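You operate a simulated robot arm through the tools that you are given. There is no shell and no other tool.

Carry out the task below with a simulated two-armed robot. There is one attempt and no reset: what you move stays moved.

## Task
Soak the steel nozzle, then brush its crust off in the black ring.
Fine: hood shut while it turns; end stopped, brush swung out.

It is judged by the outcome, as a careful person would: the job done as asked, and still so three seconds after it is handed in. It fails if anything else is knocked over, pushed out of place, dropped, spilled or broken.

## Robot
Two 7-joint arms with fingered hands on one trunk that stands fixed in place. Base frame: the origin is at the foot of the trunk, x ahead of it, y to its left, z up. Lengths are in cm, angles in rad, forces in N, time in s.
The left shoulder is at [5.7, 15.8, 127], the right one opposite. With the tool pointing down near the work surface each hand reaches from about 40 to 84 cm from the base axis, measured 20 degrees to its own side. Payload 4 kg a hand.
The TCP of each hand is the grasp point between the finger pads, 3 cm short of the fingertips. In the tool frame z runs along the fingers and y along their closing line. Largest opening 10.4 cm; the body of the gripper starts 3.5 cm behind the TCP. The gripper is a hand of 4 fingers: y runs from the thumb to the fingers, the wrist lies at [-1.5, -10.4, -17.8] in the tool frame, and closing takes about 1.5 s.
Orientation is that of the tool frame in the base frame, as a unit quaternion [x, y, z, w]. With the fingers straight down and the wrist toward the robot, the tool's x, y and z point along [0, 1, 0], [1, 0, 0] and [0, 0, -1] of the base frame.

## Interface
- The arms move only by the tool nudge_tool. It takes "left_deltas", "right_deltas" or both (then of equal length, played together; a hand with none holds still); each is a list of rows, each a list of 3 entries, a list of its own where there are three numbers: the finger opening in cm, from 0 to 10.4, then the shift along the tool's x, y, z in cm, then the turn, a rotation vector about the tool's x, y, z in rad. In form: [[jaw, [dx, dy, dz], [wx, wy, wz]], ...]. A call has 1 to 20 rows; each row is the pose to reach, as a shift and turn from the pose commanded when the call began, along the tool's axes at that moment. Rows are played at 5 a second. More than 5 cm and 0.15 rad between two rows, or a gripper value outside its range, and nothing of the call is played. Where a pose cannot be reached the arm comes as near as it can. A force on the tool above 90 N (or 10 N above the force at the start of the call, whichever is more), or a blocked arm, ends the call early, and 0.2 s more pass. The fingers move at their own pace (about 4.5 cm/s each) and stop on an object; they squeeze with about 29 N. The grip force told is the motor's: it shows also when the fingers shut on nothing. Time passes only in rows, and 0.2 s behind the last, so rows that repeat a pose let the fingers close. The reply holds the time, the measured pose of the TCP, the force on the tool along the base axes, the opening and the grip force, in the units named above and with some noise, with the torque about the TCP (base axes, N m) and any sound that the robot's microphone picked up, and new pictures: "views" is both (left out), scene, wrist or none (wrist: the cameras of the hands that moved).
- Cameras (640 x 400 px; columns grow to the right, rows downward): "scene" is now at [13.31, 3.43, 144.82]; the picture's right is [0.38, -0.92, -0.01], its down [-0.47, -0.19, -0.86] and it looks along [0.79, 0.33, -0.51] (base axes); focal length 293 px, centre (320, 200). "left" rides on the left gripper at [-6.1, -9.2, -13] in its tool frame; the picture's right is [-0.81, -0.28, 0.52], its down [0.53, -0.71, 0.46] and it looks along [0.24, 0.64, 0.72] (tool axes); focal length 275 px, centre (320, 200). "right" rides on the right gripper at [6.1, -9.2, -13] in its tool frame; the picture's right is [-0.81, 0.28, -0.52], its down [-0.53, -0.71, 0.45] and it looks along [-0.24, 0.64, 0.72] (tool axes); focal length 275 px, centre (320, 200). There is no depth. A picture from a camera that has moved, and an enlarged one, comes with that camera's place and axes in the base frame and with its lens.
- slide_trunk(by): slides the trunk up (or, below 0, down) by that many cm; the arms and the scene camera ride with it, the base frame stays. It gives what a move gives, with no picture.
- preshape(shape, hand): the hand has 4 fingers and takes this shape, open, in about a second: jaw (thumb against the fingers, like two jaws); tri (thumb and two fingers); tip (a fingertip pinch); poke (one finger out to press); point (the index stretched); flat (the hand flat); cup (the hand cupped); fist (a fist). The gripper value then closes the fingers along that shape, each until it touches; the sizes above hold for jaw. It gives what a move gives, with no picture.
- aim_head(pan, tilt): turns the head with the scene camera to pan (to the left, within 1.396 rad either way) and tilt (down, from -0.506 to 1.204), counted from straight ahead of the robot. It gives what a move gives, and a new picture of the scene camera.
- close_up(camera, box): a new picture of the part [left, top, right, bottom] of that camera's present view, enlarged. The clock stands still meanwhile.
- job_done(): hands the job in; it is judged then, once.

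Nothing tells you positions but the pictures and the camera data. Unless the task says otherwise, let go and move clear before handing in.

The tools are called after ">>>" as name(argument=value, ...) on one line, values as JSON. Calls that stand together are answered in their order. nudge_tool: Moves the arms, as the interface text tells. Its arguments: {"type":"object","properties":{"left_deltas":{"type":"array"},"right_deltas":{"type":"array"},"views":{"type":"string","enum":["both","scene","wrist","none"]}},"required":[]} The other tools are called the same way: slide_trunk (by) slides the trunk up or down; preshape (shape, hand) gives the hand a shape; aim_head (pan, tilt) turns the head that bears the scene camera; close_up (camera, box) takes an enlarged picture of a part of a camera's view; job_done () hands the job in.

At the start:

```text
t: 0.0
left_tool_pos: [37.37, 34.0, 131.26]
left_ee_rot: [0.706, 0.708, 0.0, 0.0]
left_contact_force: [-0.6, 0.6, -0.1]
left_torque: [0.01, -0.01, -0.01]
left_width: 10.37
left_grasp_force: 0.2
left_shape: jaw
right_tool_pos: [38.29, -2.19, 130.34]
right_ee_rot: [0.707, 0.707, 0.0, 0.0]
right_contact_force: [-0.9, -0.9, 0.0]
right_torque: [0.0, 0.0, 0.03]
right_width: 10.35
right_grasp_force: 0.1
right_shape: jaw
trunk travel left (down, up): [-47.5, 3.2]
head pan, tilt: [0.394, 0.522]
```

scene: 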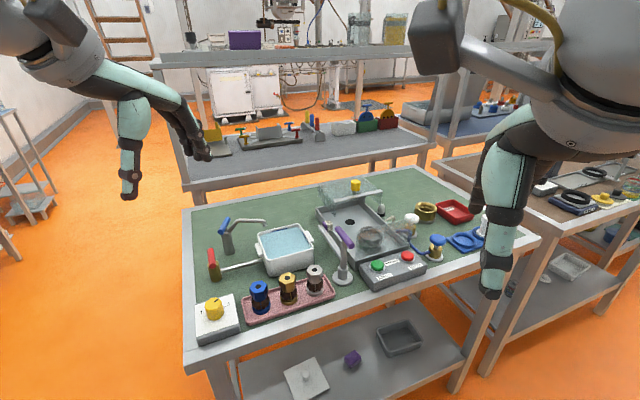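
right: 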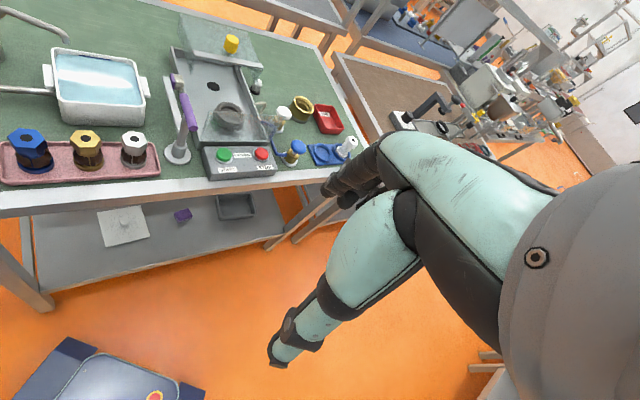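
left: 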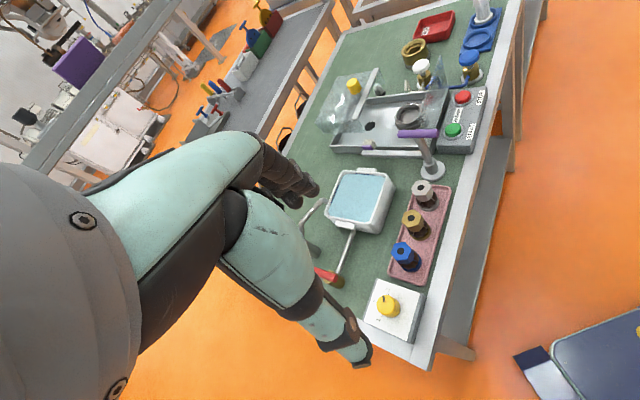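

I see a green bench with a water basin, a pink tray with three nozzles (blue, brass, steel), a washing machine tray with a black ring, a hood, buttons, a purple-handled brush on a post and a yellow knob box. I'll look closer before moving.

>>> close_up(camera="scene", box=[180, 170, 340, 350])

>>> close_up(camera="scene", box=[310, 170, 510, 300])

>>> close_up(camera="left", box=[300, 0, 520, 200])

>>> close_up(camera="right", box=[120, 0, 380, 200])

```text
2.22 times, centred on (260, 260) of scene
camera zoom: at [13.31, 3.43, 144.82], right [0.38, -0.92, -0.01], down [-0.47, -0.19, -0.86], along [0.79, 0.33, -0.51], focal length 651 px, centre (453, 67)
```

zoom: 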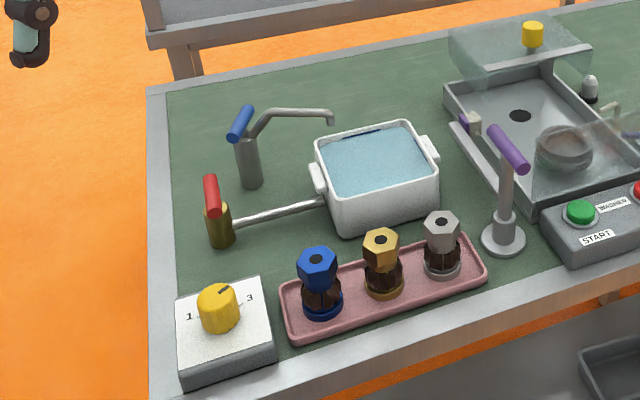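

```text
3.08 times, centred on (410, 235) of scene
camera zoom: at [13.31, 3.43, 144.82], right [0.38, -0.92, -0.01], down [-0.47, -0.19, -0.86], along [0.79, 0.33, -0.51], focal length 901 px, centre (43, 92)
```

zoom: 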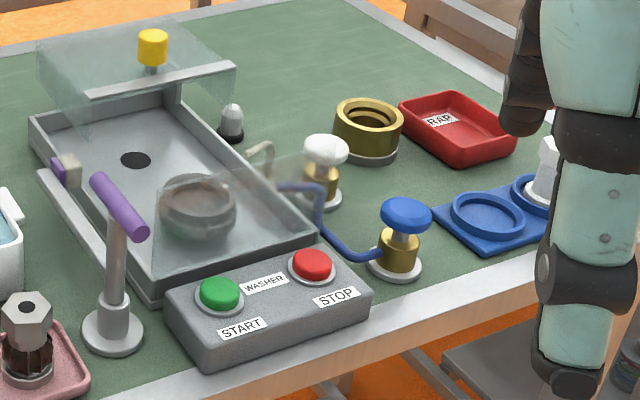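

```text
2.00 times, centred on (410, 100) of left
camera zoom: at [28.19, 27.79, 144.18], right [-0.27, -0.81, -0.52], down [-0.71, 0.53, -0.46], along [0.64, 0.24, -0.72], focal length 551 px, centre (140, 400)
```

zoom: 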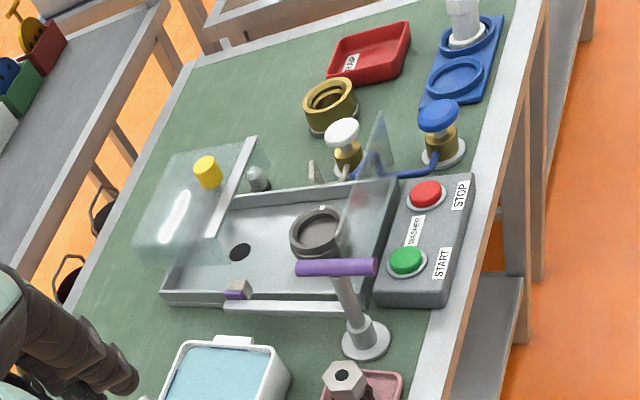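

```text
2.00 times, centred on (250, 100) of right
camera zoom: at [29.21, 3.98, 143.37], right [0.28, -0.81, 0.52], down [-0.71, -0.53, -0.45], along [0.64, -0.24, -0.72], focal length 551 px, centre (460, 400)
```

zoom: 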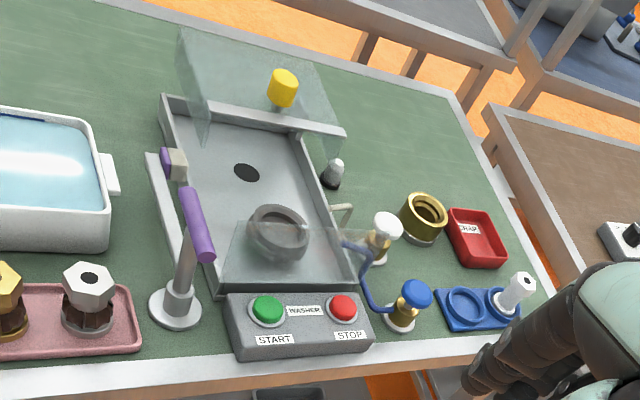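

I see the workbench well but need finer detail of the dial, the brush mechanism, the ring and the nozzles. I'll zoom further before planning.

>>> close_up(camera="scene", box=[190, 285, 250, 340])

>>> close_up(camera="scene", box=[315, 200, 395, 290])

>>> close_up(camera="right", box=[150, 60, 270, 180])

>>> close_up(camera="left", box=[350, 80, 470, 190])

>>> close_up(camera="right", box=[0, 110, 170, 200])

```text
7.27 times, centred on (220, 312) of scene
camera zoom: at [13.31, 3.43, 144.82], right [0.38, -0.92, -0.01], down [-0.47, -0.19, -0.86], along [0.79, 0.33, -0.51], focal length 2130 px, centre (1047, -618)
```

zoom: 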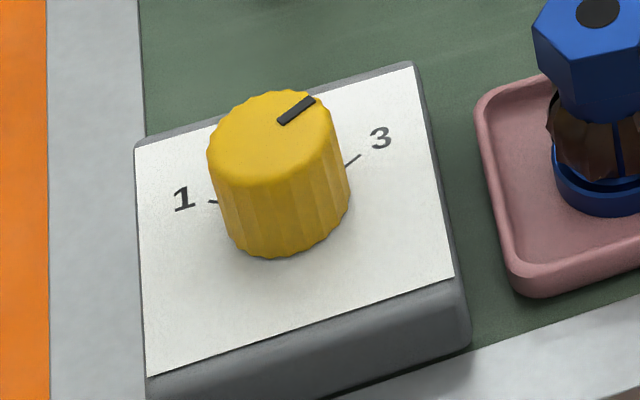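

```text
4.44 times, centred on (355, 245) of scene
camera zoom: at [13.31, 3.43, 144.82], right [0.38, -0.92, -0.01], down [-0.47, -0.19, -0.86], along [0.79, 0.33, -0.51], focal length 1302 px, centre (164, 0)
```

zoom: 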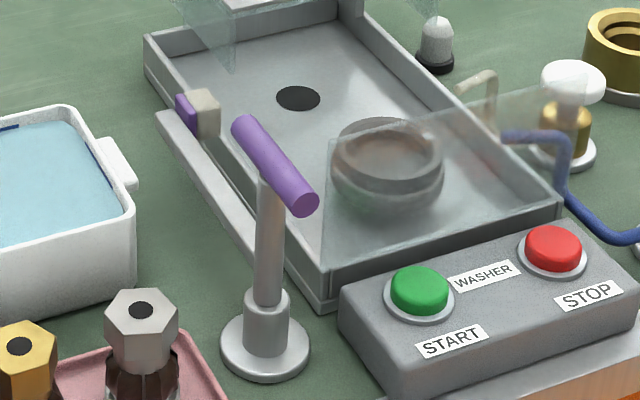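

```text
3.33 times, centred on (210, 120) of right
camera zoom: at [29.21, 3.98, 143.37], right [0.28, -0.81, 0.52], down [-0.71, -0.53, -0.45], along [0.64, -0.24, -0.72], focal length 918 px, centre (687, 467)
```

zoom: 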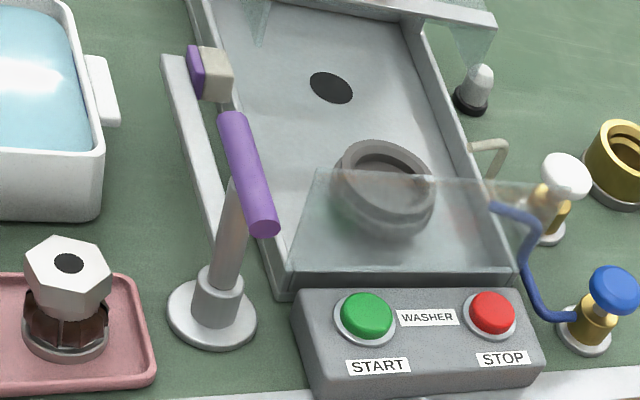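

```text
3.64 times, centred on (410, 135) of left
camera zoom: at [28.19, 27.79, 144.18], right [-0.27, -0.81, -0.52], down [-0.71, 0.53, -0.46], along [0.64, 0.24, -0.72], focal length 1001 px, centre (-7, 436)
```

zoom: 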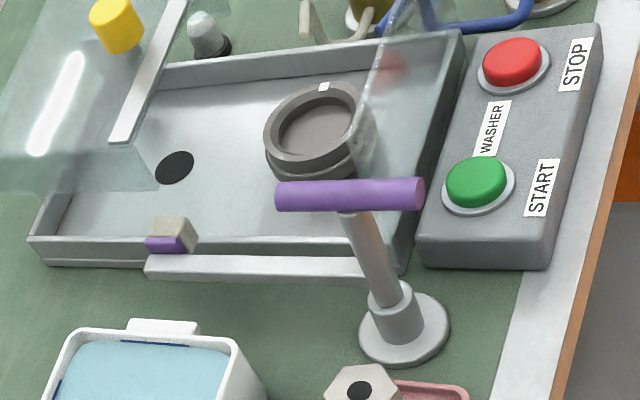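

```text
3.76 times, centred on (85, 155) of right
camera zoom: at [29.21, 3.98, 143.37], right [0.28, -0.81, 0.52], down [-0.71, -0.53, -0.45], along [0.64, -0.24, -0.72], focal length 1036 px, centre (1205, 369)
```

zoom: 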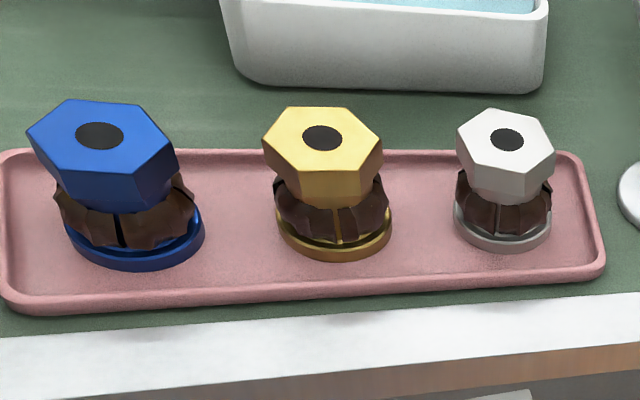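

The nozzles stand on the pink tray; the steel one is rightmost. I'll check the dial, hood, taps, and the surroundings from the left camera.

>>> close_up(camera="left", box=[350, 260, 450, 350])

>>> close_up(camera="left", box=[280, 160, 440, 300])

>>> close_up(camera="right", box=[230, 70, 380, 180])

>>> close_up(camera="left", box=[300, 50, 420, 160])

>>> close_up(camera="right", box=[0, 170, 300, 330])

```text
4.44 times, centred on (400, 305) of left
camera zoom: at [28.19, 27.79, 144.18], right [-0.27, -0.81, -0.52], down [-0.71, 0.53, -0.46], along [0.64, 0.24, -0.72], focal length 1224 px, centre (-36, -267)
```

zoom: 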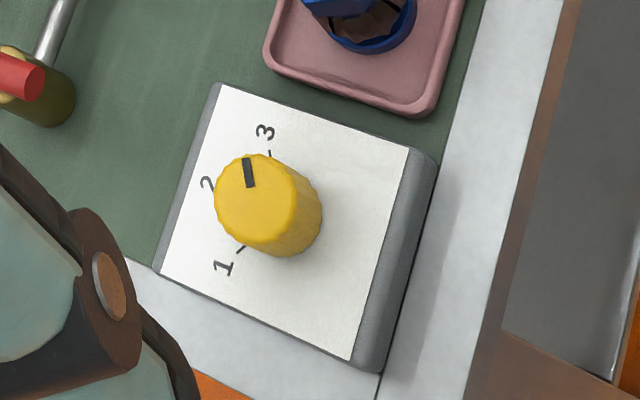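

```text
2.86 times, centred on (360, 230) of left
camera zoom: at [28.19, 27.79, 144.18], right [-0.27, -0.81, -0.52], down [-0.71, 0.53, -0.46], along [0.64, 0.24, -0.72], focal length 786 px, centre (206, 114)
```

zoom: 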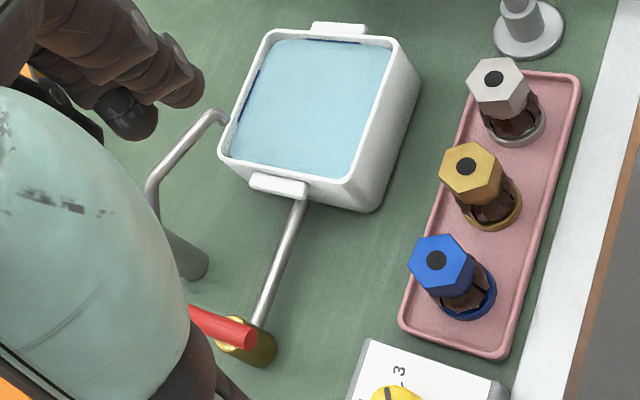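

```text
3.64 times, centred on (305, 125) of right
camera zoom: at [29.21, 3.98, 143.37], right [0.28, -0.81, 0.52], down [-0.71, -0.53, -0.45], along [0.64, -0.24, -0.72], focal length 1001 px, centre (374, 473)
```

zoom: 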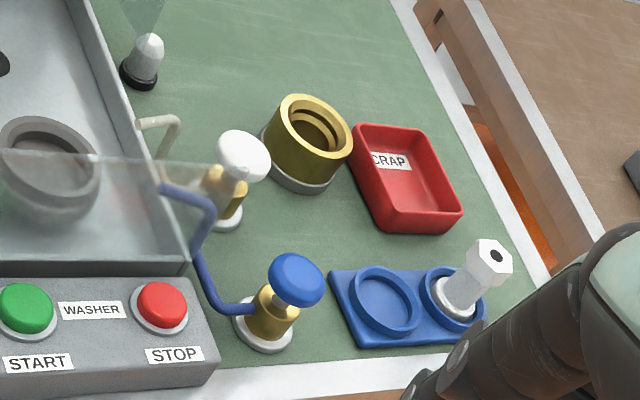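

```text
3.64 times, centred on (360, 105) of left
camera zoom: at [28.19, 27.79, 144.18], right [-0.27, -0.81, -0.52], down [-0.71, 0.53, -0.46], along [0.64, 0.24, -0.72], focal length 1001 px, centre (174, 546)
```

zoom: 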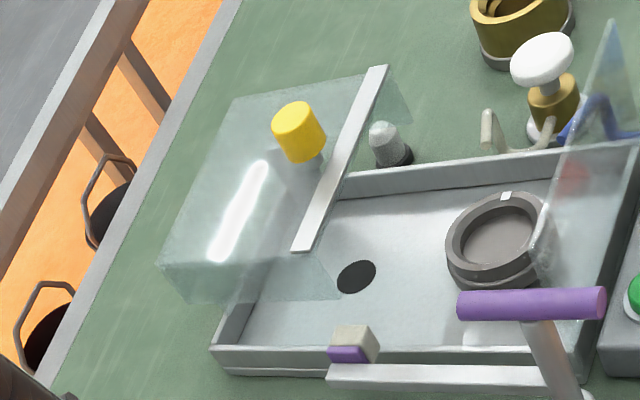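

```text
2.13 times, centred on (150, 250) of right
camera zoom: at [29.21, 3.98, 143.37], right [0.28, -0.81, 0.52], down [-0.71, -0.53, -0.45], along [0.64, -0.24, -0.72], focal length 587 px, centre (683, 93)
```

zoom: 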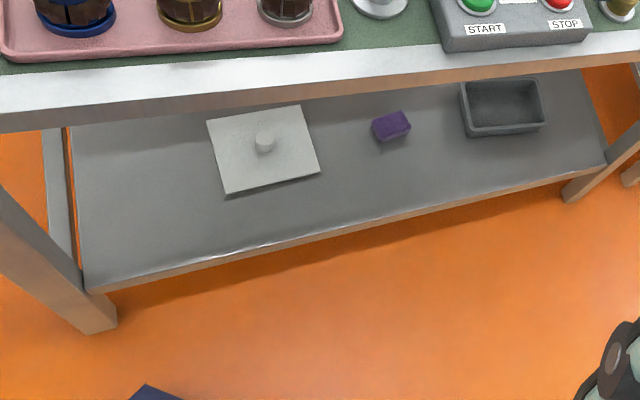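

I take the green bench top at about z = 90, rotated roughly 42° to my left. The steel nozzle's hex top is near [58, 23.5, 97], the black ring near [79, 16, 95], the brush post near [64.6, 18.8], the hood knob near [85.6, 22.6, 106], and the basin centre near [67.6, 36]. I'll bring the right hand nearer, in free air in front of the bench, for a closer view of the washer.

>>> nudge_tool(right_deltas=[[10.4, [1.5, 3, 2], [0, 0, -0.13]], [10.4, [3, 6, 4], [0, 0, -0.26]], [10.4, [4.5, 9, 6], [0, 0, -0.39]], [10.4, [6, 12, 8], [0, 0, -0.52]], [10.4, [8, 15, 10], [0, 0, -0.63]], [10.4, [9, 18, 11], [0, 0, -0.733]], [10.4, [9, 18, 11], [0, 0, -0.733]]])

```text
t: 1.6
left_tool_pos: [35.74, 33.83, 131.67]
left_ee_rot: [0.706, 0.708, 0.006, 0.004]
left_contact_force: [-1.1, -0.7, 0.3]
left_torque: [0.03, -0.01, 0.01]
left_width: 10.4
left_grasp_force: 0.0
left_shape: jaw
right_tool_pos: [54.9, 6.73, 120.11]
right_ee_rot: [0.406, 0.914, 0.003, 0.006]
right_contact_force: [-0.3, 1.2, 0.3]
right_torque: [-0.03, 0.04, 0.01]
right_width: 10.39
right_grasp_force: 0.2
right_shape: jaw
trunk travel left (down, up): [-47.5, 3.2]
head pan, tilt: [0.394, 0.522]
camera scene: at [13.22, 3.39, 144.83], right [0.38, -0.92, -0.01], down [-0.47, -0.19, -0.86], along [0.79, 0.33, -0.51], focal length 293 px, centre (320, 200)
camera right: at [43.86, 5.25, 132.93], right [0.74, -0.42, 0.53], down [-0.17, -0.87, -0.46], along [0.65, 0.25, -0.72], focal length 275 px, centre (320, 200)
```

scene: 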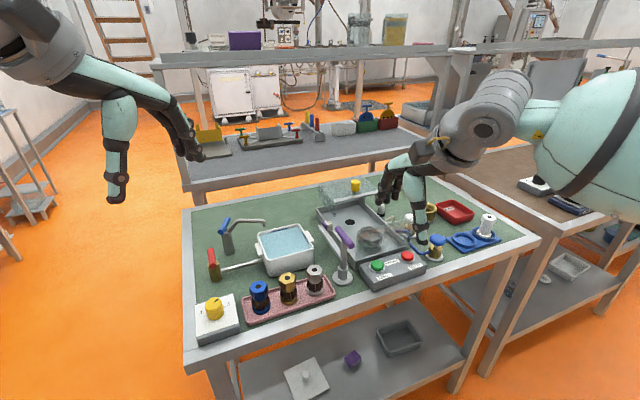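
right: 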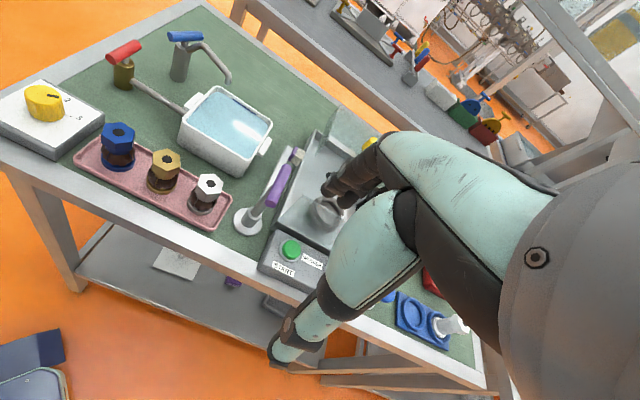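

The right hand is now in front of the bench, and its camera sees the tray, brush and nozzles from nearer. I'll zoom in on these.

>>> close_up(camera="right", box=[220, 100, 380, 220])

>>> close_up(camera="right", box=[60, 90, 280, 230])

>>> close_up(camera="scene", box=[310, 170, 400, 260])

```text
3.33 times, centred on (300, 160) of right
camera zoom: at [43.86, 5.25, 132.93], right [0.74, -0.42, 0.53], down [-0.17, -0.87, -0.46], along [0.65, 0.25, -0.72], focal length 918 px, centre (387, 333)
```

zoom: 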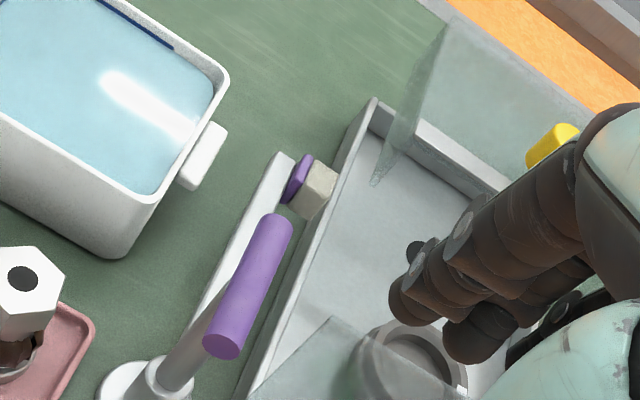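

```text
2.86 times, centred on (170, 160) of right
camera zoom: at [43.86, 5.25, 132.93], right [0.74, -0.42, 0.53], down [-0.17, -0.87, -0.46], along [0.65, 0.25, -0.72], focal length 786 px, centre (749, 314)
```

zoom: 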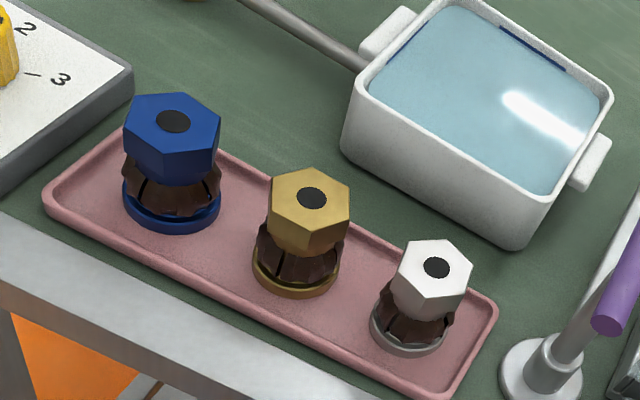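

```text
4.44 times, centred on (355, 215) of scene
camera zoom: at [13.22, 3.39, 144.83], right [0.38, -0.92, -0.01], down [-0.47, -0.19, -0.86], along [0.79, 0.33, -0.51], focal length 1302 px, centre (164, 133)
```

zoom: 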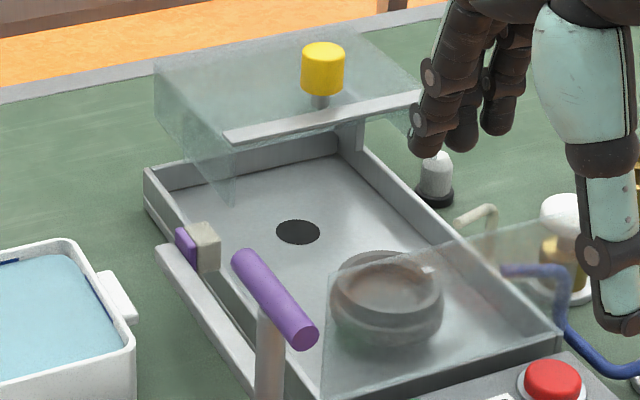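

The bench geometry is consistent: nozzle hex top at about [58.2, 23.5, 97.6] and basin centre at about [65.4, 34.8] with its rim near z = 97. I'll pull the right hand back out of the way and bring the left hand above the steel nozzle, turned about 43° to match the bench.

>>> nudge_tool(right_deltas=[[10.4, [0, -3, -1], [0, 0, 0]], [10.4, [0, -7, -2], [0, 0, 0]], [10.4, [-1, -11, -3], [0, 0, 0]], [10.4, [-1, -15, -4], [0, 0, 0]], [10.4, [-1, -19, -4], [0, 0, 0]], [10.4, [-1, -22, -4], [0, 0, 0]], [10.4, [-1, -22, -4], [0, 0, 0]], [10.4, [-1, -22, -4], [0, 0, 0]], [10.4, [-1, -22, -4], [0, 0, 0]]], left_deltas=[[10.4, [-1, 2, 2], [0, 0, -0.1]], [10.4, [-2, 5, 5], [0, 0, -0.2]], [10.4, [-4, 8, 8], [0, 0, -0.3]], [10.4, [-6, 11, 12], [0, 0, -0.4]], [8, [-8, 15, 15], [0, 0, -0.5]], [8, [-9.5, 18, 17], [0, 0, -0.63]], [8, [-10.5, 20.8, 19], [0, 0, -0.75]], [8, [-10.5, 20.8, 19], [0, 0, -0.75]], [8, [-10.5, 20.8, 19], [0, 0, -0.75]]])

```text
refused: row 4 steps farther than a row can; nothing moved
```

The view is unchanged since that call was refused for one step being too long. I'll repeat it with smaller steps.

>>> nudge_tool(right_deltas=[[10.4, [0, -3, -1], [0, 0, 0]], [10.4, [0, -7, -2], [0, 0, 0]], [10.4, [-1, -11, -3], [0, 0, 0]], [10.4, [-1, -15, -4], [0, 0, 0]], [10.4, [-1, -19, -4], [0, 0, 0]], [10.4, [-1, -22, -4], [0, 0, 0]], [10.4, [-1, -22, -4], [0, 0, 0]], [10.4, [-1, -22, -4], [0, 0, 0]], [10.4, [-1, -22, -4], [0, 0, 0]], [10.4, [-1, -22, -4], [0, 0, 0]]], left_deltas=[[10.4, [-1, 2, 2], [0, 0, -0.1]], [10.4, [-2, 5, 5], [0, 0, -0.2]], [10.4, [-4, 8, 8], [0, 0, -0.3]], [10.4, [-5.5, 11, 11], [0, 0, -0.4]], [8, [-7, 14, 14], [0, 0, -0.5]], [8, [-8.5, 17, 16.5], [0, 0, -0.6]], [8, [-9.5, 19, 18], [0, 0, -0.68]], [8, [-10.5, 20.8, 19], [0, 0, -0.75]], [8, [-10.5, 20.8, 19], [0, 0, -0.75]], [8, [-10.5, 20.8, 19], [0, 0, -0.75]]])

```text
t: 3.8
left_tool_pos: [56.63, 23.38, 112.82]
left_ee_rot: [0.397, 0.918, 0.001, 0.006]
left_contact_force: [-0.9, -0.1, -0.2]
left_torque: [0.0, 0.03, 0.0]
left_width: 8.03
left_grasp_force: 0.1
left_shape: jaw
right_tool_pos: [39.32, -8.57, 123.81]
right_ee_rot: [0.407, 0.913, 0.002, 0.007]
right_contact_force: [-0.2, 0.2, -0.6]
right_torque: [0.03, 0.0, 0.01]
right_width: 10.42
right_grasp_force: 0.0
right_shape: jaw
trunk travel left (down, up): [-47.5, 3.2]
head pan, tilt: [0.394, 0.522]
camera scene: at [13.32, 3.49, 144.82], right [0.38, -0.92, 0.0], down [-0.47, -0.19, -0.86], along [0.79, 0.33, -0.51], focal length 293 px, centre (320, 200)
camera right: at [28.18, -10.16, 136.81], right [0.74, -0.42, 0.53], down [-0.17, -0.87, -0.46], along [0.65, 0.25, -0.72], focal length 275 px, centre (320, 200)
camera left: at [54.08, 12.65, 125.86], right [0.36, -0.78, -0.51], down [-0.88, -0.1, -0.47], along [0.31, 0.62, -0.72], focal length 275 px, centre (320, 200)
```

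scene: 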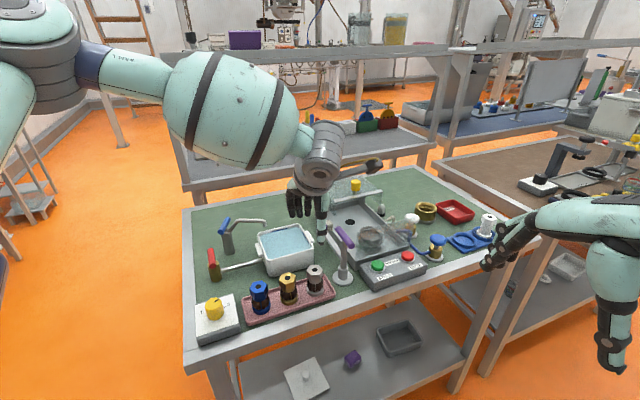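
right: 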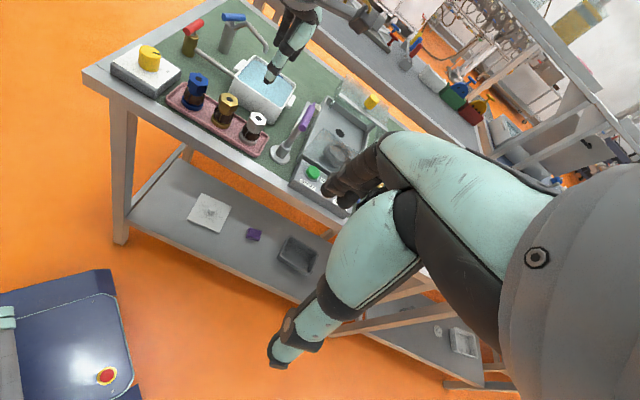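
left: 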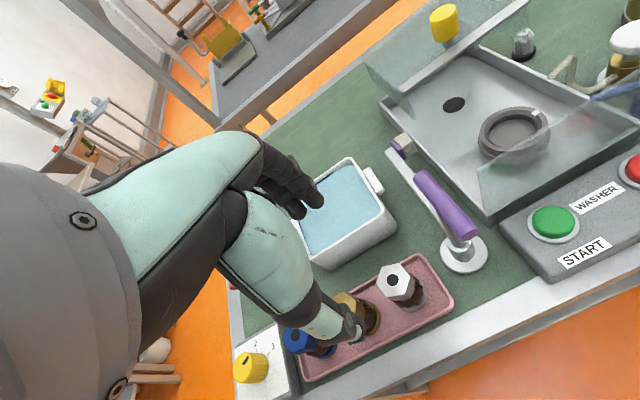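

The left hand is at about [56.6, 23.4, 112.8] and its camera puts the steel hex top at about [58.35, 23.6]. I'll shift sideways and lower to just above it, then check.

>>> nudge_tool(left_deltas=[[8, [-1, 1.4, 3], [0, 0, 0]], [8, [-1, 1.4, 6], [0, 0, 0]], [8, [-1, 1.4, 9], [0, 0, 0]], [8, [-1, 1.4, 11], [0, 0, 0]], [8, [-1, 1.4, 11], [0, 0, 0]], [8, [-1, 1.4, 11], [0, 0, 0]]])

```text
t: 5.2
left_tool_pos: [57.95, 24.71, 102.69]
left_ee_rot: [0.399, 0.917, 0.002, 0.005]
left_contact_force: [0.3, 0.2, 0.4]
left_torque: [0.02, -0.02, 0.01]
left_width: 8.0
left_grasp_force: 0.1
left_shape: jaw
left hand out of reach, approached as far as the arm can: row 3, 4, 5, 6
right_tool_pos: [39.2, -8.66, 123.91]
right_ee_rot: [0.407, 0.914, 0.002, 0.006]
right_contact_force: [-0.4, 0.6, 0.7]
right_torque: [0.02, 0.02, -0.01]
right_width: 10.4
right_grasp_force: 0.0
right_shape: jaw
trunk travel left (down, up): [-47.5, 3.2]
head pan, tilt: [0.394, 0.522]
camera scene: at [13.36, 3.42, 144.82], right [0.38, -0.92, -0.01], down [-0.47, -0.19, -0.86], along [0.79, 0.33, -0.51], focal length 293 px, centre (320, 200)
camera left: at [55.28, 13.89, 115.59], right [0.36, -0.78, -0.51], down [-0.88, -0.1, -0.47], along [0.31, 0.62, -0.72], focal length 275 px, centre (320, 200)
```

scene: 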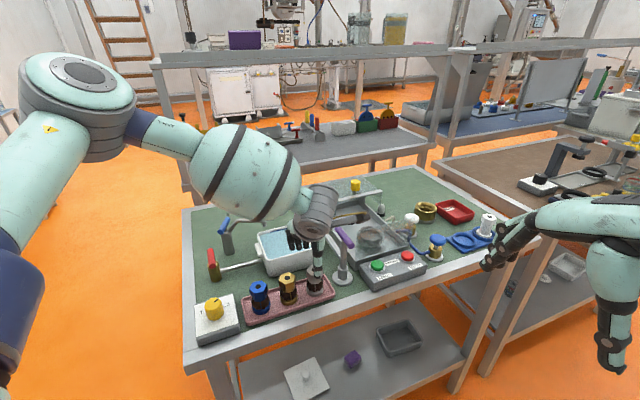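
left: 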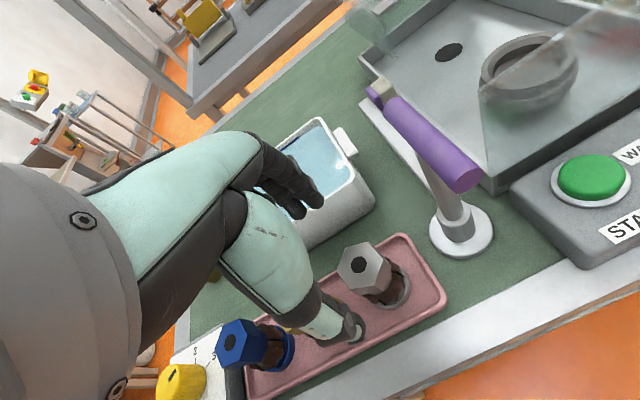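

The hand stopped about a centimetre short because this wrist angle is near the arm's limit. I'll turn the wrist back toward a more natural angle of about 20° while slightly raised, then re-measure.

>>> nudge_tool(left_deltas=[[8, [0, 0, -2], [0, 0, 0.1]], [8, [0, 0, -2], [0, 0, 0.2]], [8, [0, 0, -2], [0, 0, 0.3]], [8, [0, 0, -2], [0, 0, 0.4]], [8, [0, 0, -2], [0, 0, 0.4]], [8, [0, 0, -2], [0, 0, 0.4]]])

```text
t: 6.6
left_tool_pos: [57.92, 24.54, 104.61]
left_ee_rot: [0.573, 0.82, 0.004, 0.005]
left_contact_force: [0.0, 0.0, 0.9]
left_torque: [-0.02, 0.01, -0.01]
left_width: 8.02
left_grasp_force: 0.1
left_shape: jaw
right_tool_pos: [39.28, -8.58, 123.93]
right_ee_rot: [0.407, 0.913, 0.002, 0.006]
right_contact_force: [-0.1, 0.4, 0.3]
right_torque: [0.01, -0.02, 0.01]
right_width: 10.38
right_grasp_force: 0.1
right_shape: jaw
trunk travel left (down, up): [-47.5, 3.2]
head pan, tilt: [0.394, 0.522]
camera scene: at [13.4, 3.42, 144.81], right [0.38, -0.92, -0.01], down [-0.47, -0.19, -0.86], along [0.79, 0.33, -0.51], focal length 293 px, centre (320, 200)
camera left: at [51.39, 15.7, 117.49], right [0.03, -0.86, -0.52], down [-0.85, 0.26, -0.47], along [0.53, 0.45, -0.72], focal length 275 px, centre (320, 200)
```

scene: 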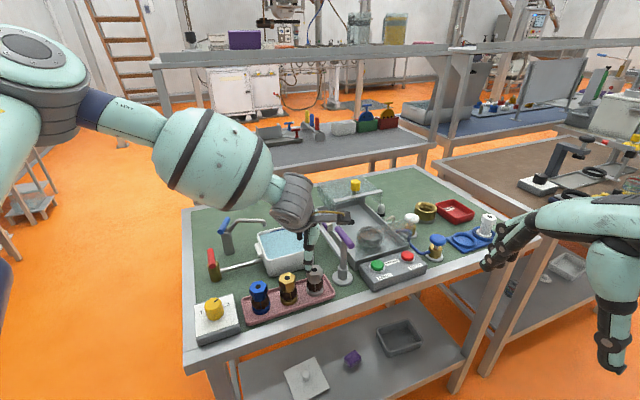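
left: 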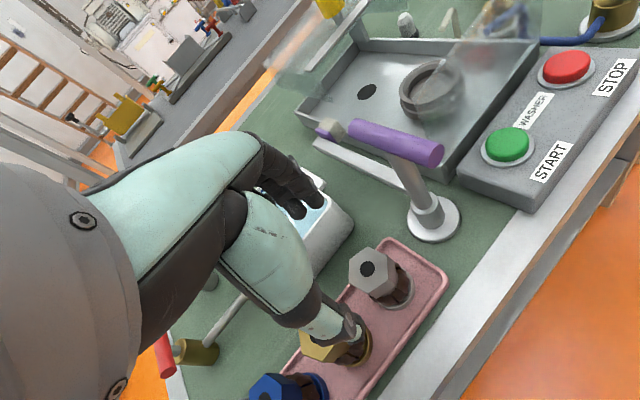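

Reach is now fine at this wrist angle, and the hex top measures about [58.34, 23.4, 97.6]. I'll centre over it, lower to z ≈ 97, and check before closing.

>>> nudge_tool(left_deltas=[[8, [-1.2, 0, 0], [0, 0, 0]], [8, [-1.2, 0, 1.5], [0, 0, 0]], [8, [-1.2, 0, 3], [0, 0, 0]], [8, [-1.2, 0, 4.5], [0, 0, 0]], [8, [-1.2, 0, 6], [0, 0, 0]], [8, [-1.2, 0, 7.4], [0, 0, 0]], [8, [-1.2, 0, 7.4], [0, 0, 0]], [8, [-1.2, 0, 7.4], [0, 0, 0]]])

```text
t: 8.4
left_tool_pos: [58.02, 24.18, 97.95]
left_ee_rot: [0.573, 0.82, 0.003, 0.006]
left_contact_force: [0.1, 0.3, 0.2]
left_torque: [0.0, -0.01, 0.02]
left_width: 8.04
left_grasp_force: 0.1
left_shape: jaw
left hand out of reach, approached as far as the arm can: row 6, 7, 8
right_tool_pos: [39.37, -8.67, 123.94]
right_ee_rot: [0.407, 0.913, 0.001, 0.006]
right_contact_force: [0.1, 0.0, 0.0]
right_torque: [0.01, 0.02, -0.01]
right_width: 10.39
right_grasp_force: 0.0
right_shape: jaw
trunk travel left (down, up): [-47.5, 3.2]
head pan, tilt: [0.394, 0.522]
camera scene: at [13.39, 3.44, 144.81], right [0.38, -0.92, -0.01], down [-0.47, -0.19, -0.86], along [0.79, 0.33, -0.51], focal length 293 px, centre (320, 200)
camera left: at [51.42, 15.13, 110.82], right [0.03, -0.86, -0.52], down [-0.85, 0.26, -0.47], along [0.53, 0.45, -0.72], focal length 275 px, centre (320, 200)
```

scene: 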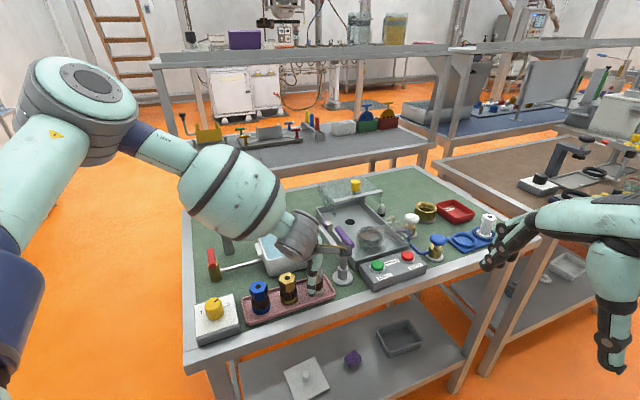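
left: 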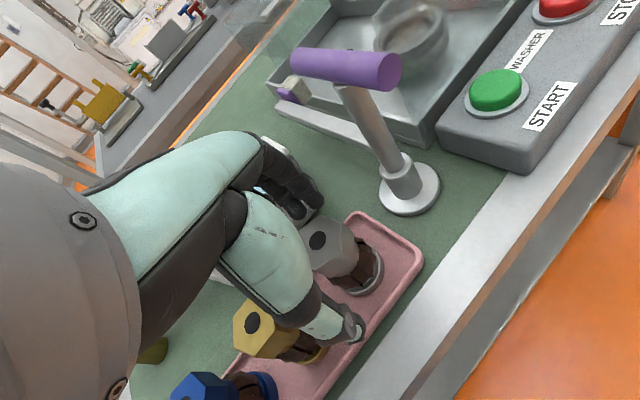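

The hand is still limited when low, so I'll raise it and lower the trunk about 12 cm for better reach.

>>> nudge_tool(left_deltas=[[8, [0, 0, -3], [0, 0, 0]], [8, [0, 0, -7], [0, 0, 0]], [8, [0, 0, -11], [0, 0, 0]], [8, [0, 0, -15], [0, 0, 0]], [8, [0, 0, -17], [0, 0, 0]], [8, [0, 0, -17], [0, 0, 0]]], views="none")

>>> slide_trunk(by=-12)

>>> nudge_tool(left_deltas=[[8, [0, 0, 0], [0, 0, 0]]])

```text
t: 9.8
left_tool_pos: [57.95, 24.24, 114.96]
left_ee_rot: [0.573, 0.819, 0.004, 0.004]
left_contact_force: [0.0, 0.4, -0.7]
left_torque: [0.02, 0.03, -0.01]
left_width: 8.02
left_grasp_force: 0.1
left_shape: jaw
right_tool_pos: [39.32, -8.65, 123.99]
right_ee_rot: [0.407, 0.914, 0.001, 0.005]
right_contact_force: [-0.2, -0.5, -0.7]
right_torque: [0.0, 0.02, 0.01]
right_width: 10.37
right_grasp_force: 0.0
right_shape: jaw
trunk travel left (down, up): [-47.5, 3.2]
head pan, tilt: [0.394, 0.522]
```

```text
t: 11.3
left_tool_pos: [57.89, 24.19, 102.82]
left_ee_rot: [0.573, 0.819, 0.004, 0.005]
left_contact_force: [0.3, -0.3, -0.9]
left_torque: [-0.01, -0.03, 0.0]
left_width: 8.02
left_grasp_force: 0.3
left_shape: jaw
right_tool_pos: [39.2, -8.68, 111.8]
right_ee_rot: [0.406, 0.914, 0.003, 0.005]
right_contact_force: [-0.5, -0.5, -0.8]
right_torque: [-0.02, 0.01, 0.02]
right_width: 10.38
right_grasp_force: 0.1
right_shape: jaw
trunk travel left (down, up): [-35.5, 15.2]
head pan, tilt: [0.394, 0.522]
```

```text
t: 11.7
left_tool_pos: [57.83, 24.07, 102.81]
left_ee_rot: [0.573, 0.82, 0.004, 0.004]
left_contact_force: [-0.2, -0.6, 0.1]
left_torque: [-0.02, -0.01, 0.01]
left_width: 8.04
left_grasp_force: 0.3
left_shape: jaw
right_tool_pos: [39.35, -8.69, 111.87]
right_ee_rot: [0.407, 0.913, 0.001, 0.006]
right_contact_force: [0.6, -0.1, 0.1]
right_torque: [0.01, 0.0, 0.03]
right_width: 10.39
right_grasp_force: 0.0
right_shape: jaw
trunk travel left (down, up): [-35.5, 15.2]
head pan, tilt: [0.394, 0.522]
camera scene: at [13.21, 3.43, 132.7], right [0.38, -0.92, -0.01], down [-0.47, -0.19, -0.86], along [0.79, 0.33, -0.51], focal length 293 px, centre (320, 200)
camera left: at [51.24, 15.12, 115.66], right [0.03, -0.86, -0.52], down [-0.85, 0.26, -0.47], along [0.53, 0.45, -0.72], focal length 275 px, centre (320, 200)
```

scene: 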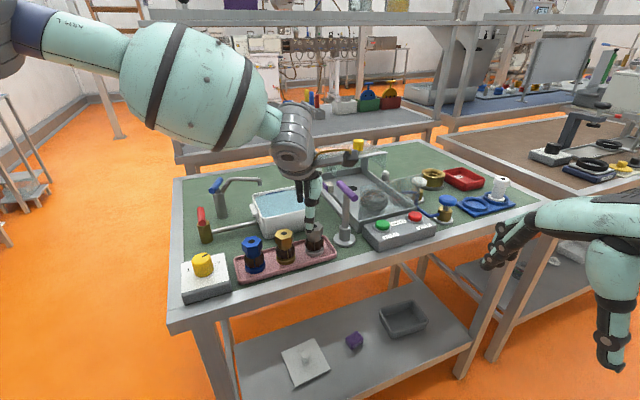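
left: 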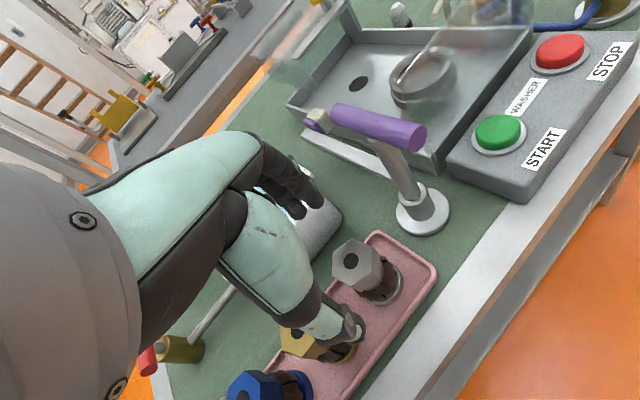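

The hand is now at z ≈ 102.8 over the nozzle with more reach. I'll lower to grip height.

>>> nudge_tool(left_deltas=[[8, [-0.8, 0.2, 1], [0, 0, 0]], [8, [-0.8, 0.2, 2.5], [0, 0, 0]], [8, [-0.8, 0.2, 4], [0, 0, 0]], [8, [-0.8, 0.2, 5.5], [0, 0, 0]], [8, [-0.8, 0.2, 5.9], [0, 0, 0]], [8, [-0.8, 0.2, 5.9], [0, 0, 0]]])

>>> close_up(camera="scene", box=[230, 130, 400, 280])

>>> close_up(camera="left", box=[220, 160, 440, 360])

```text
t: 13.1
left_tool_pos: [58.49, 23.49, 96.91]
left_ee_rot: [0.573, 0.819, 0.004, 0.005]
left_contact_force: [-0.2, 0.1, 0.0]
left_torque: [0.02, -0.01, 0.0]
left_width: 8.02
left_grasp_force: 0.1
left_shape: jaw
right_tool_pos: [39.25, -8.65, 111.87]
right_ee_rot: [0.407, 0.913, 0.002, 0.006]
right_contact_force: [-0.1, -0.8, 0.0]
right_torque: [0.01, -0.02, -0.02]
right_width: 10.37
right_grasp_force: 0.0
right_shape: jaw
trunk travel left (down, up): [-35.5, 15.2]
head pan, tilt: [0.394, 0.522]
camera scene: at [13.18, 3.42, 132.7], right [0.38, -0.92, -0.01], down [-0.47, -0.19, -0.86], along [0.79, 0.33, -0.51], focal length 293 px, centre (320, 200)
camera left: at [51.88, 14.5, 109.8], right [0.03, -0.86, -0.52], down [-0.85, 0.26, -0.47], along [0.53, 0.45, -0.72], focal length 275 px, centre (320, 200)
```

scene: 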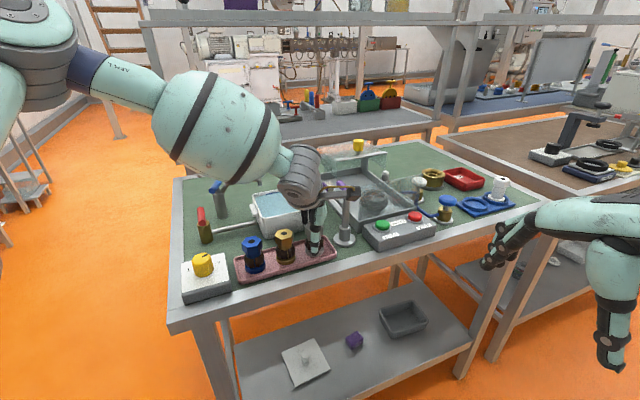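
left: 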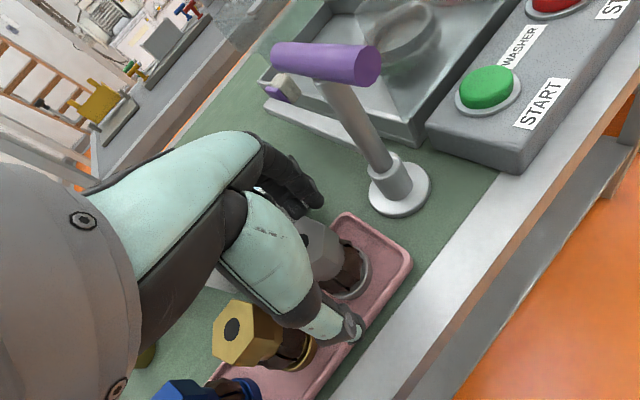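

```text
2.67 times, centred on (315, 205) of scene
camera zoom: at [13.18, 3.42, 132.7], right [0.38, -0.92, -0.01], down [-0.47, -0.19, -0.86], along [0.79, 0.33, -0.51], focal length 781 px, centre (333, 187)
```

zoom: 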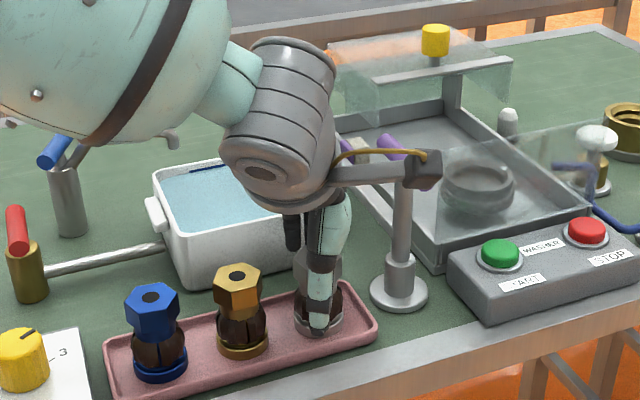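

```text
2.00 times, centred on (330, 260) of left
camera zoom: at [51.88, 14.5, 109.8], right [0.03, -0.86, -0.52], down [-0.85, 0.26, -0.47], along [0.53, 0.45, -0.72], focal length 551 px, centre (300, 80)
```

zoom: 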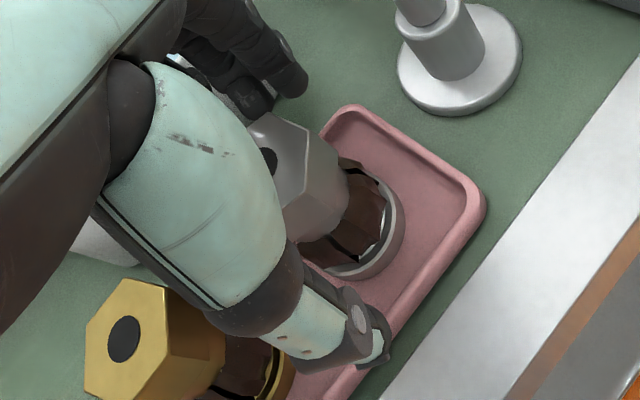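

The fingers straddle the hex with clearance to the brass nozzle and post. I'll close on it.

>>> nudge_tool(left_deltas=[[6, [0, 0, 0], [0, 0, 0]], [4, [0, 0, 0], [0, 0, 0]], [2, [0, 0, 0], [0, 0, 0]], [0, [0, 0, 0], [0, 0, 0]], [0, [0, 0, 0], [0, 0, 0]], [0, [0, 0, 0], [0, 0, 0]], [0, [0, 0, 0], [0, 0, 0]], [0, [0, 0, 0], [0, 0, 0]]])

>>> close_up(camera="left", box=[220, 160, 440, 360])

>>> close_up(camera="scene", box=[230, 130, 400, 280])

```text
t: 14.9
left_tool_pos: [58.55, 23.57, 97.0]
left_ee_rot: [0.573, 0.819, 0.005, 0.004]
left_contact_force: [-0.2, 0.8, 0.1]
left_torque: [0.01, 0.02, 0.03]
left_width: 2.36
left_grasp_force: 29.3
left_shape: jaw
right_tool_pos: [39.28, -8.58, 111.87]
right_ee_rot: [0.406, 0.914, 0.003, 0.006]
right_contact_force: [0.0, 1.2, -0.4]
right_torque: [0.02, -0.02, 0.0]
right_width: 10.39
right_grasp_force: 0.2
right_shape: jaw
trunk travel left (down, up): [-35.5, 15.2]
head pan, tilt: [0.394, 0.522]
camera scene: at [13.21, 3.44, 132.7], right [0.38, -0.92, -0.01], down [-0.47, -0.19, -0.86], along [0.79, 0.33, -0.51], focal length 293 px, centre (320, 200)
camera left: at [51.9, 14.51, 109.79], right [0.03, -0.86, -0.52], down [-0.85, 0.26, -0.47], along [0.53, 0.45, -0.72], focal length 275 px, centre (320, 200)
```

scene: 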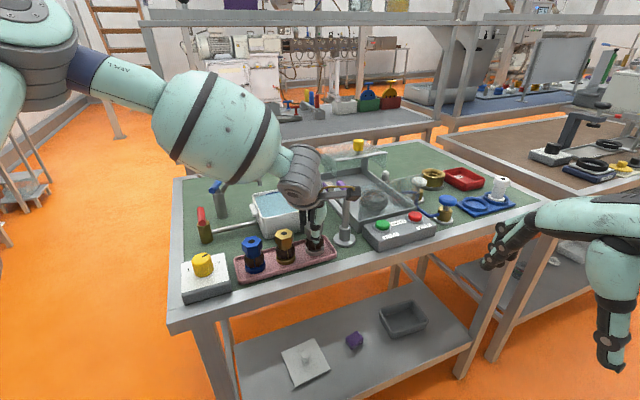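
left: 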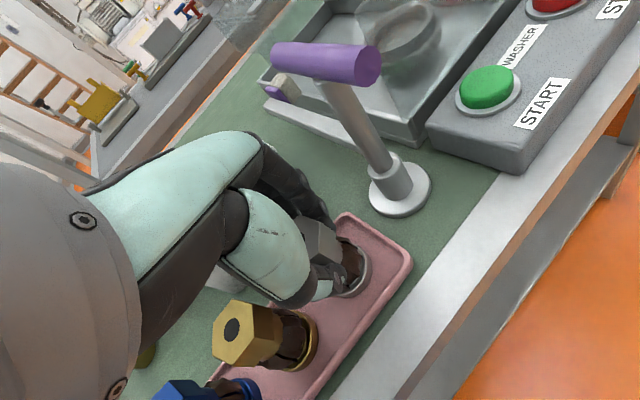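

```text
2.00 times, centred on (330, 260) of left
camera zoom: at [51.9, 14.51, 109.79], right [0.03, -0.86, -0.52], down [-0.85, 0.26, -0.47], along [0.53, 0.45, -0.72], focal length 551 px, centre (300, 80)
```

zoom: 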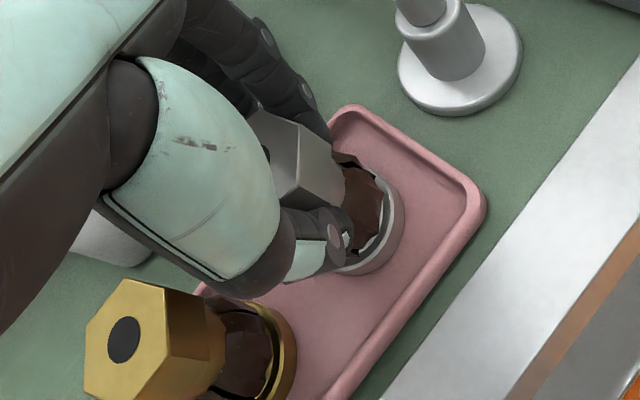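

```text
2.67 times, centred on (315, 205) of scene
camera zoom: at [13.21, 3.44, 132.7], right [0.38, -0.92, -0.01], down [-0.47, -0.19, -0.86], along [0.79, 0.33, -0.51], focal length 781 px, centre (333, 187)
```

zoom: 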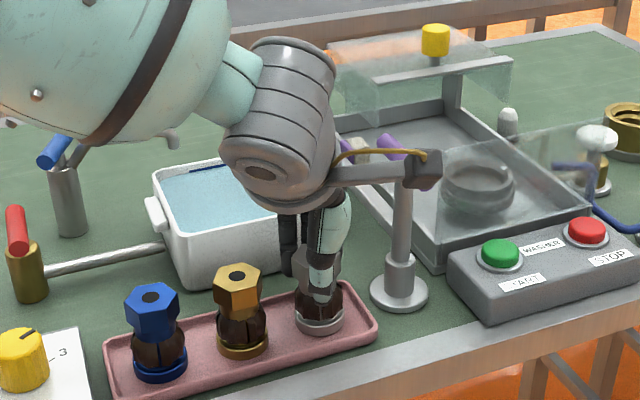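

The grip is firm (29 N). I'll lift straight up about 10 cm and confirm that the nozzle came along.

>>> nudge_tool(left_deltas=[[0, [0, 0, -0.5], [0, 0, 0]], [0, [0, 0, -1.5], [0, 0, 0]], [0, [0, 0, -3], [0, 0, 0]], [0, [0, 0, -5], [0, 0, 0]], [0, [0, 0, -7.5], [0, 0, 0]], [0, [0, 0, -10], [0, 0, 0]], [0, [0, 0, -10], [0, 0, 0]], [0, [0, 0, -10], [0, 0, 0]]])

>>> close_up(camera="scene", box=[200, 120, 400, 280])

>>> close_up(camera="left", box=[220, 160, 440, 360])

```text
t: 16.7
left_tool_pos: [58.34, 23.18, 106.85]
left_ee_rot: [0.574, 0.819, 0.004, 0.005]
left_contact_force: [0.5, 0.5, -1.0]
left_torque: [0.0, 0.0, 0.0]
left_width: 2.35
left_grasp_force: 28.9
left_shape: jaw
right_tool_pos: [39.14, -8.7, 111.87]
right_ee_rot: [0.407, 0.913, 0.001, 0.005]
right_contact_force: [-0.3, 0.2, -0.1]
right_torque: [0.01, 0.0, -0.03]
right_width: 10.42
right_grasp_force: 0.1
right_shape: jaw
trunk travel left (down, up): [-35.5, 15.2]
head pan, tilt: [0.394, 0.522]
camera scene: at [13.22, 3.43, 132.69], right [0.38, -0.92, -0.01], down [-0.47, -0.19, -0.86], along [0.79, 0.33, -0.51], focal length 293 px, centre (320, 200)
camera left: at [51.71, 14.3, 119.78], right [0.03, -0.86, -0.52], down [-0.85, 0.26, -0.47], along [0.53, 0.45, -0.72], focal length 275 px, centre (320, 200)
```

scene: 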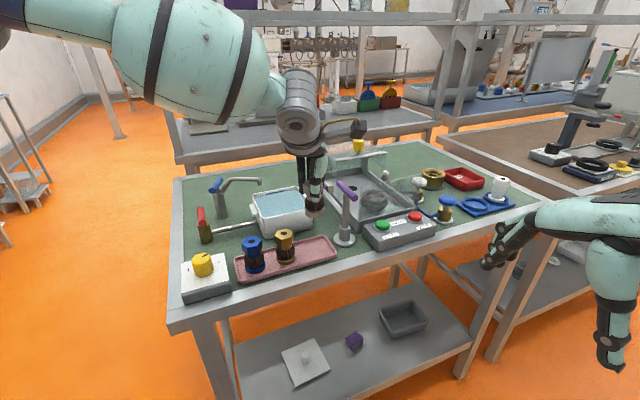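
left: 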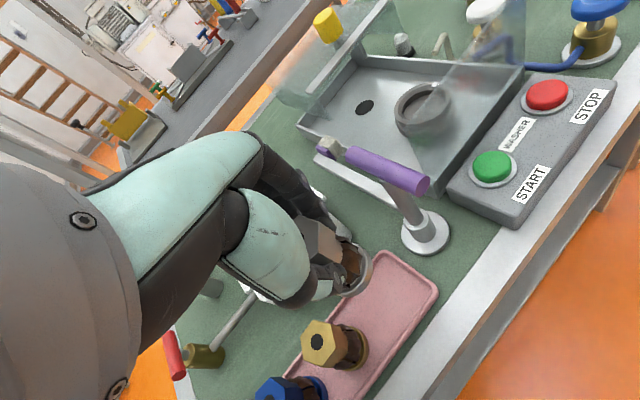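

```text
2.50 times, centred on (300, 200) of scene
camera zoom: at [13.22, 3.43, 132.69], right [0.38, -0.92, -0.01], down [-0.47, -0.19, -0.86], along [0.79, 0.33, -0.51], focal length 732 px, centre (370, 200)
```

zoom: 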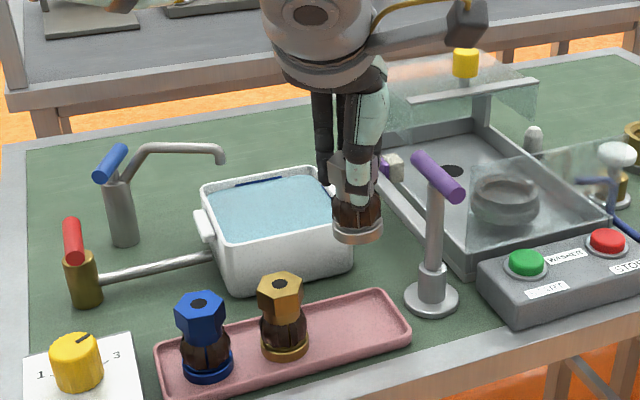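

```text
2.00 times, centred on (330, 260) of left
camera zoom: at [51.71, 14.3, 119.78], right [0.03, -0.86, -0.52], down [-0.85, 0.26, -0.47], along [0.53, 0.45, -0.72], focal length 551 px, centre (300, 80)
```

zoom: 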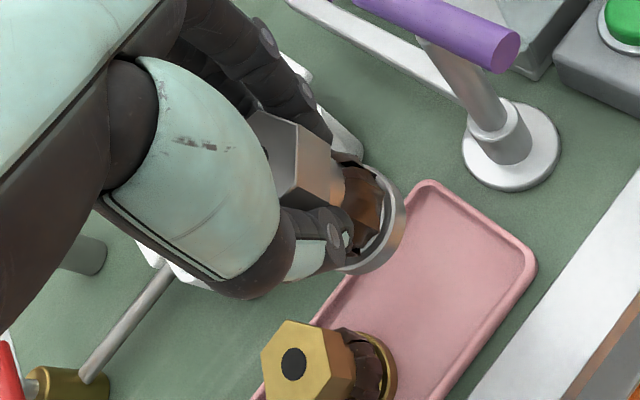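

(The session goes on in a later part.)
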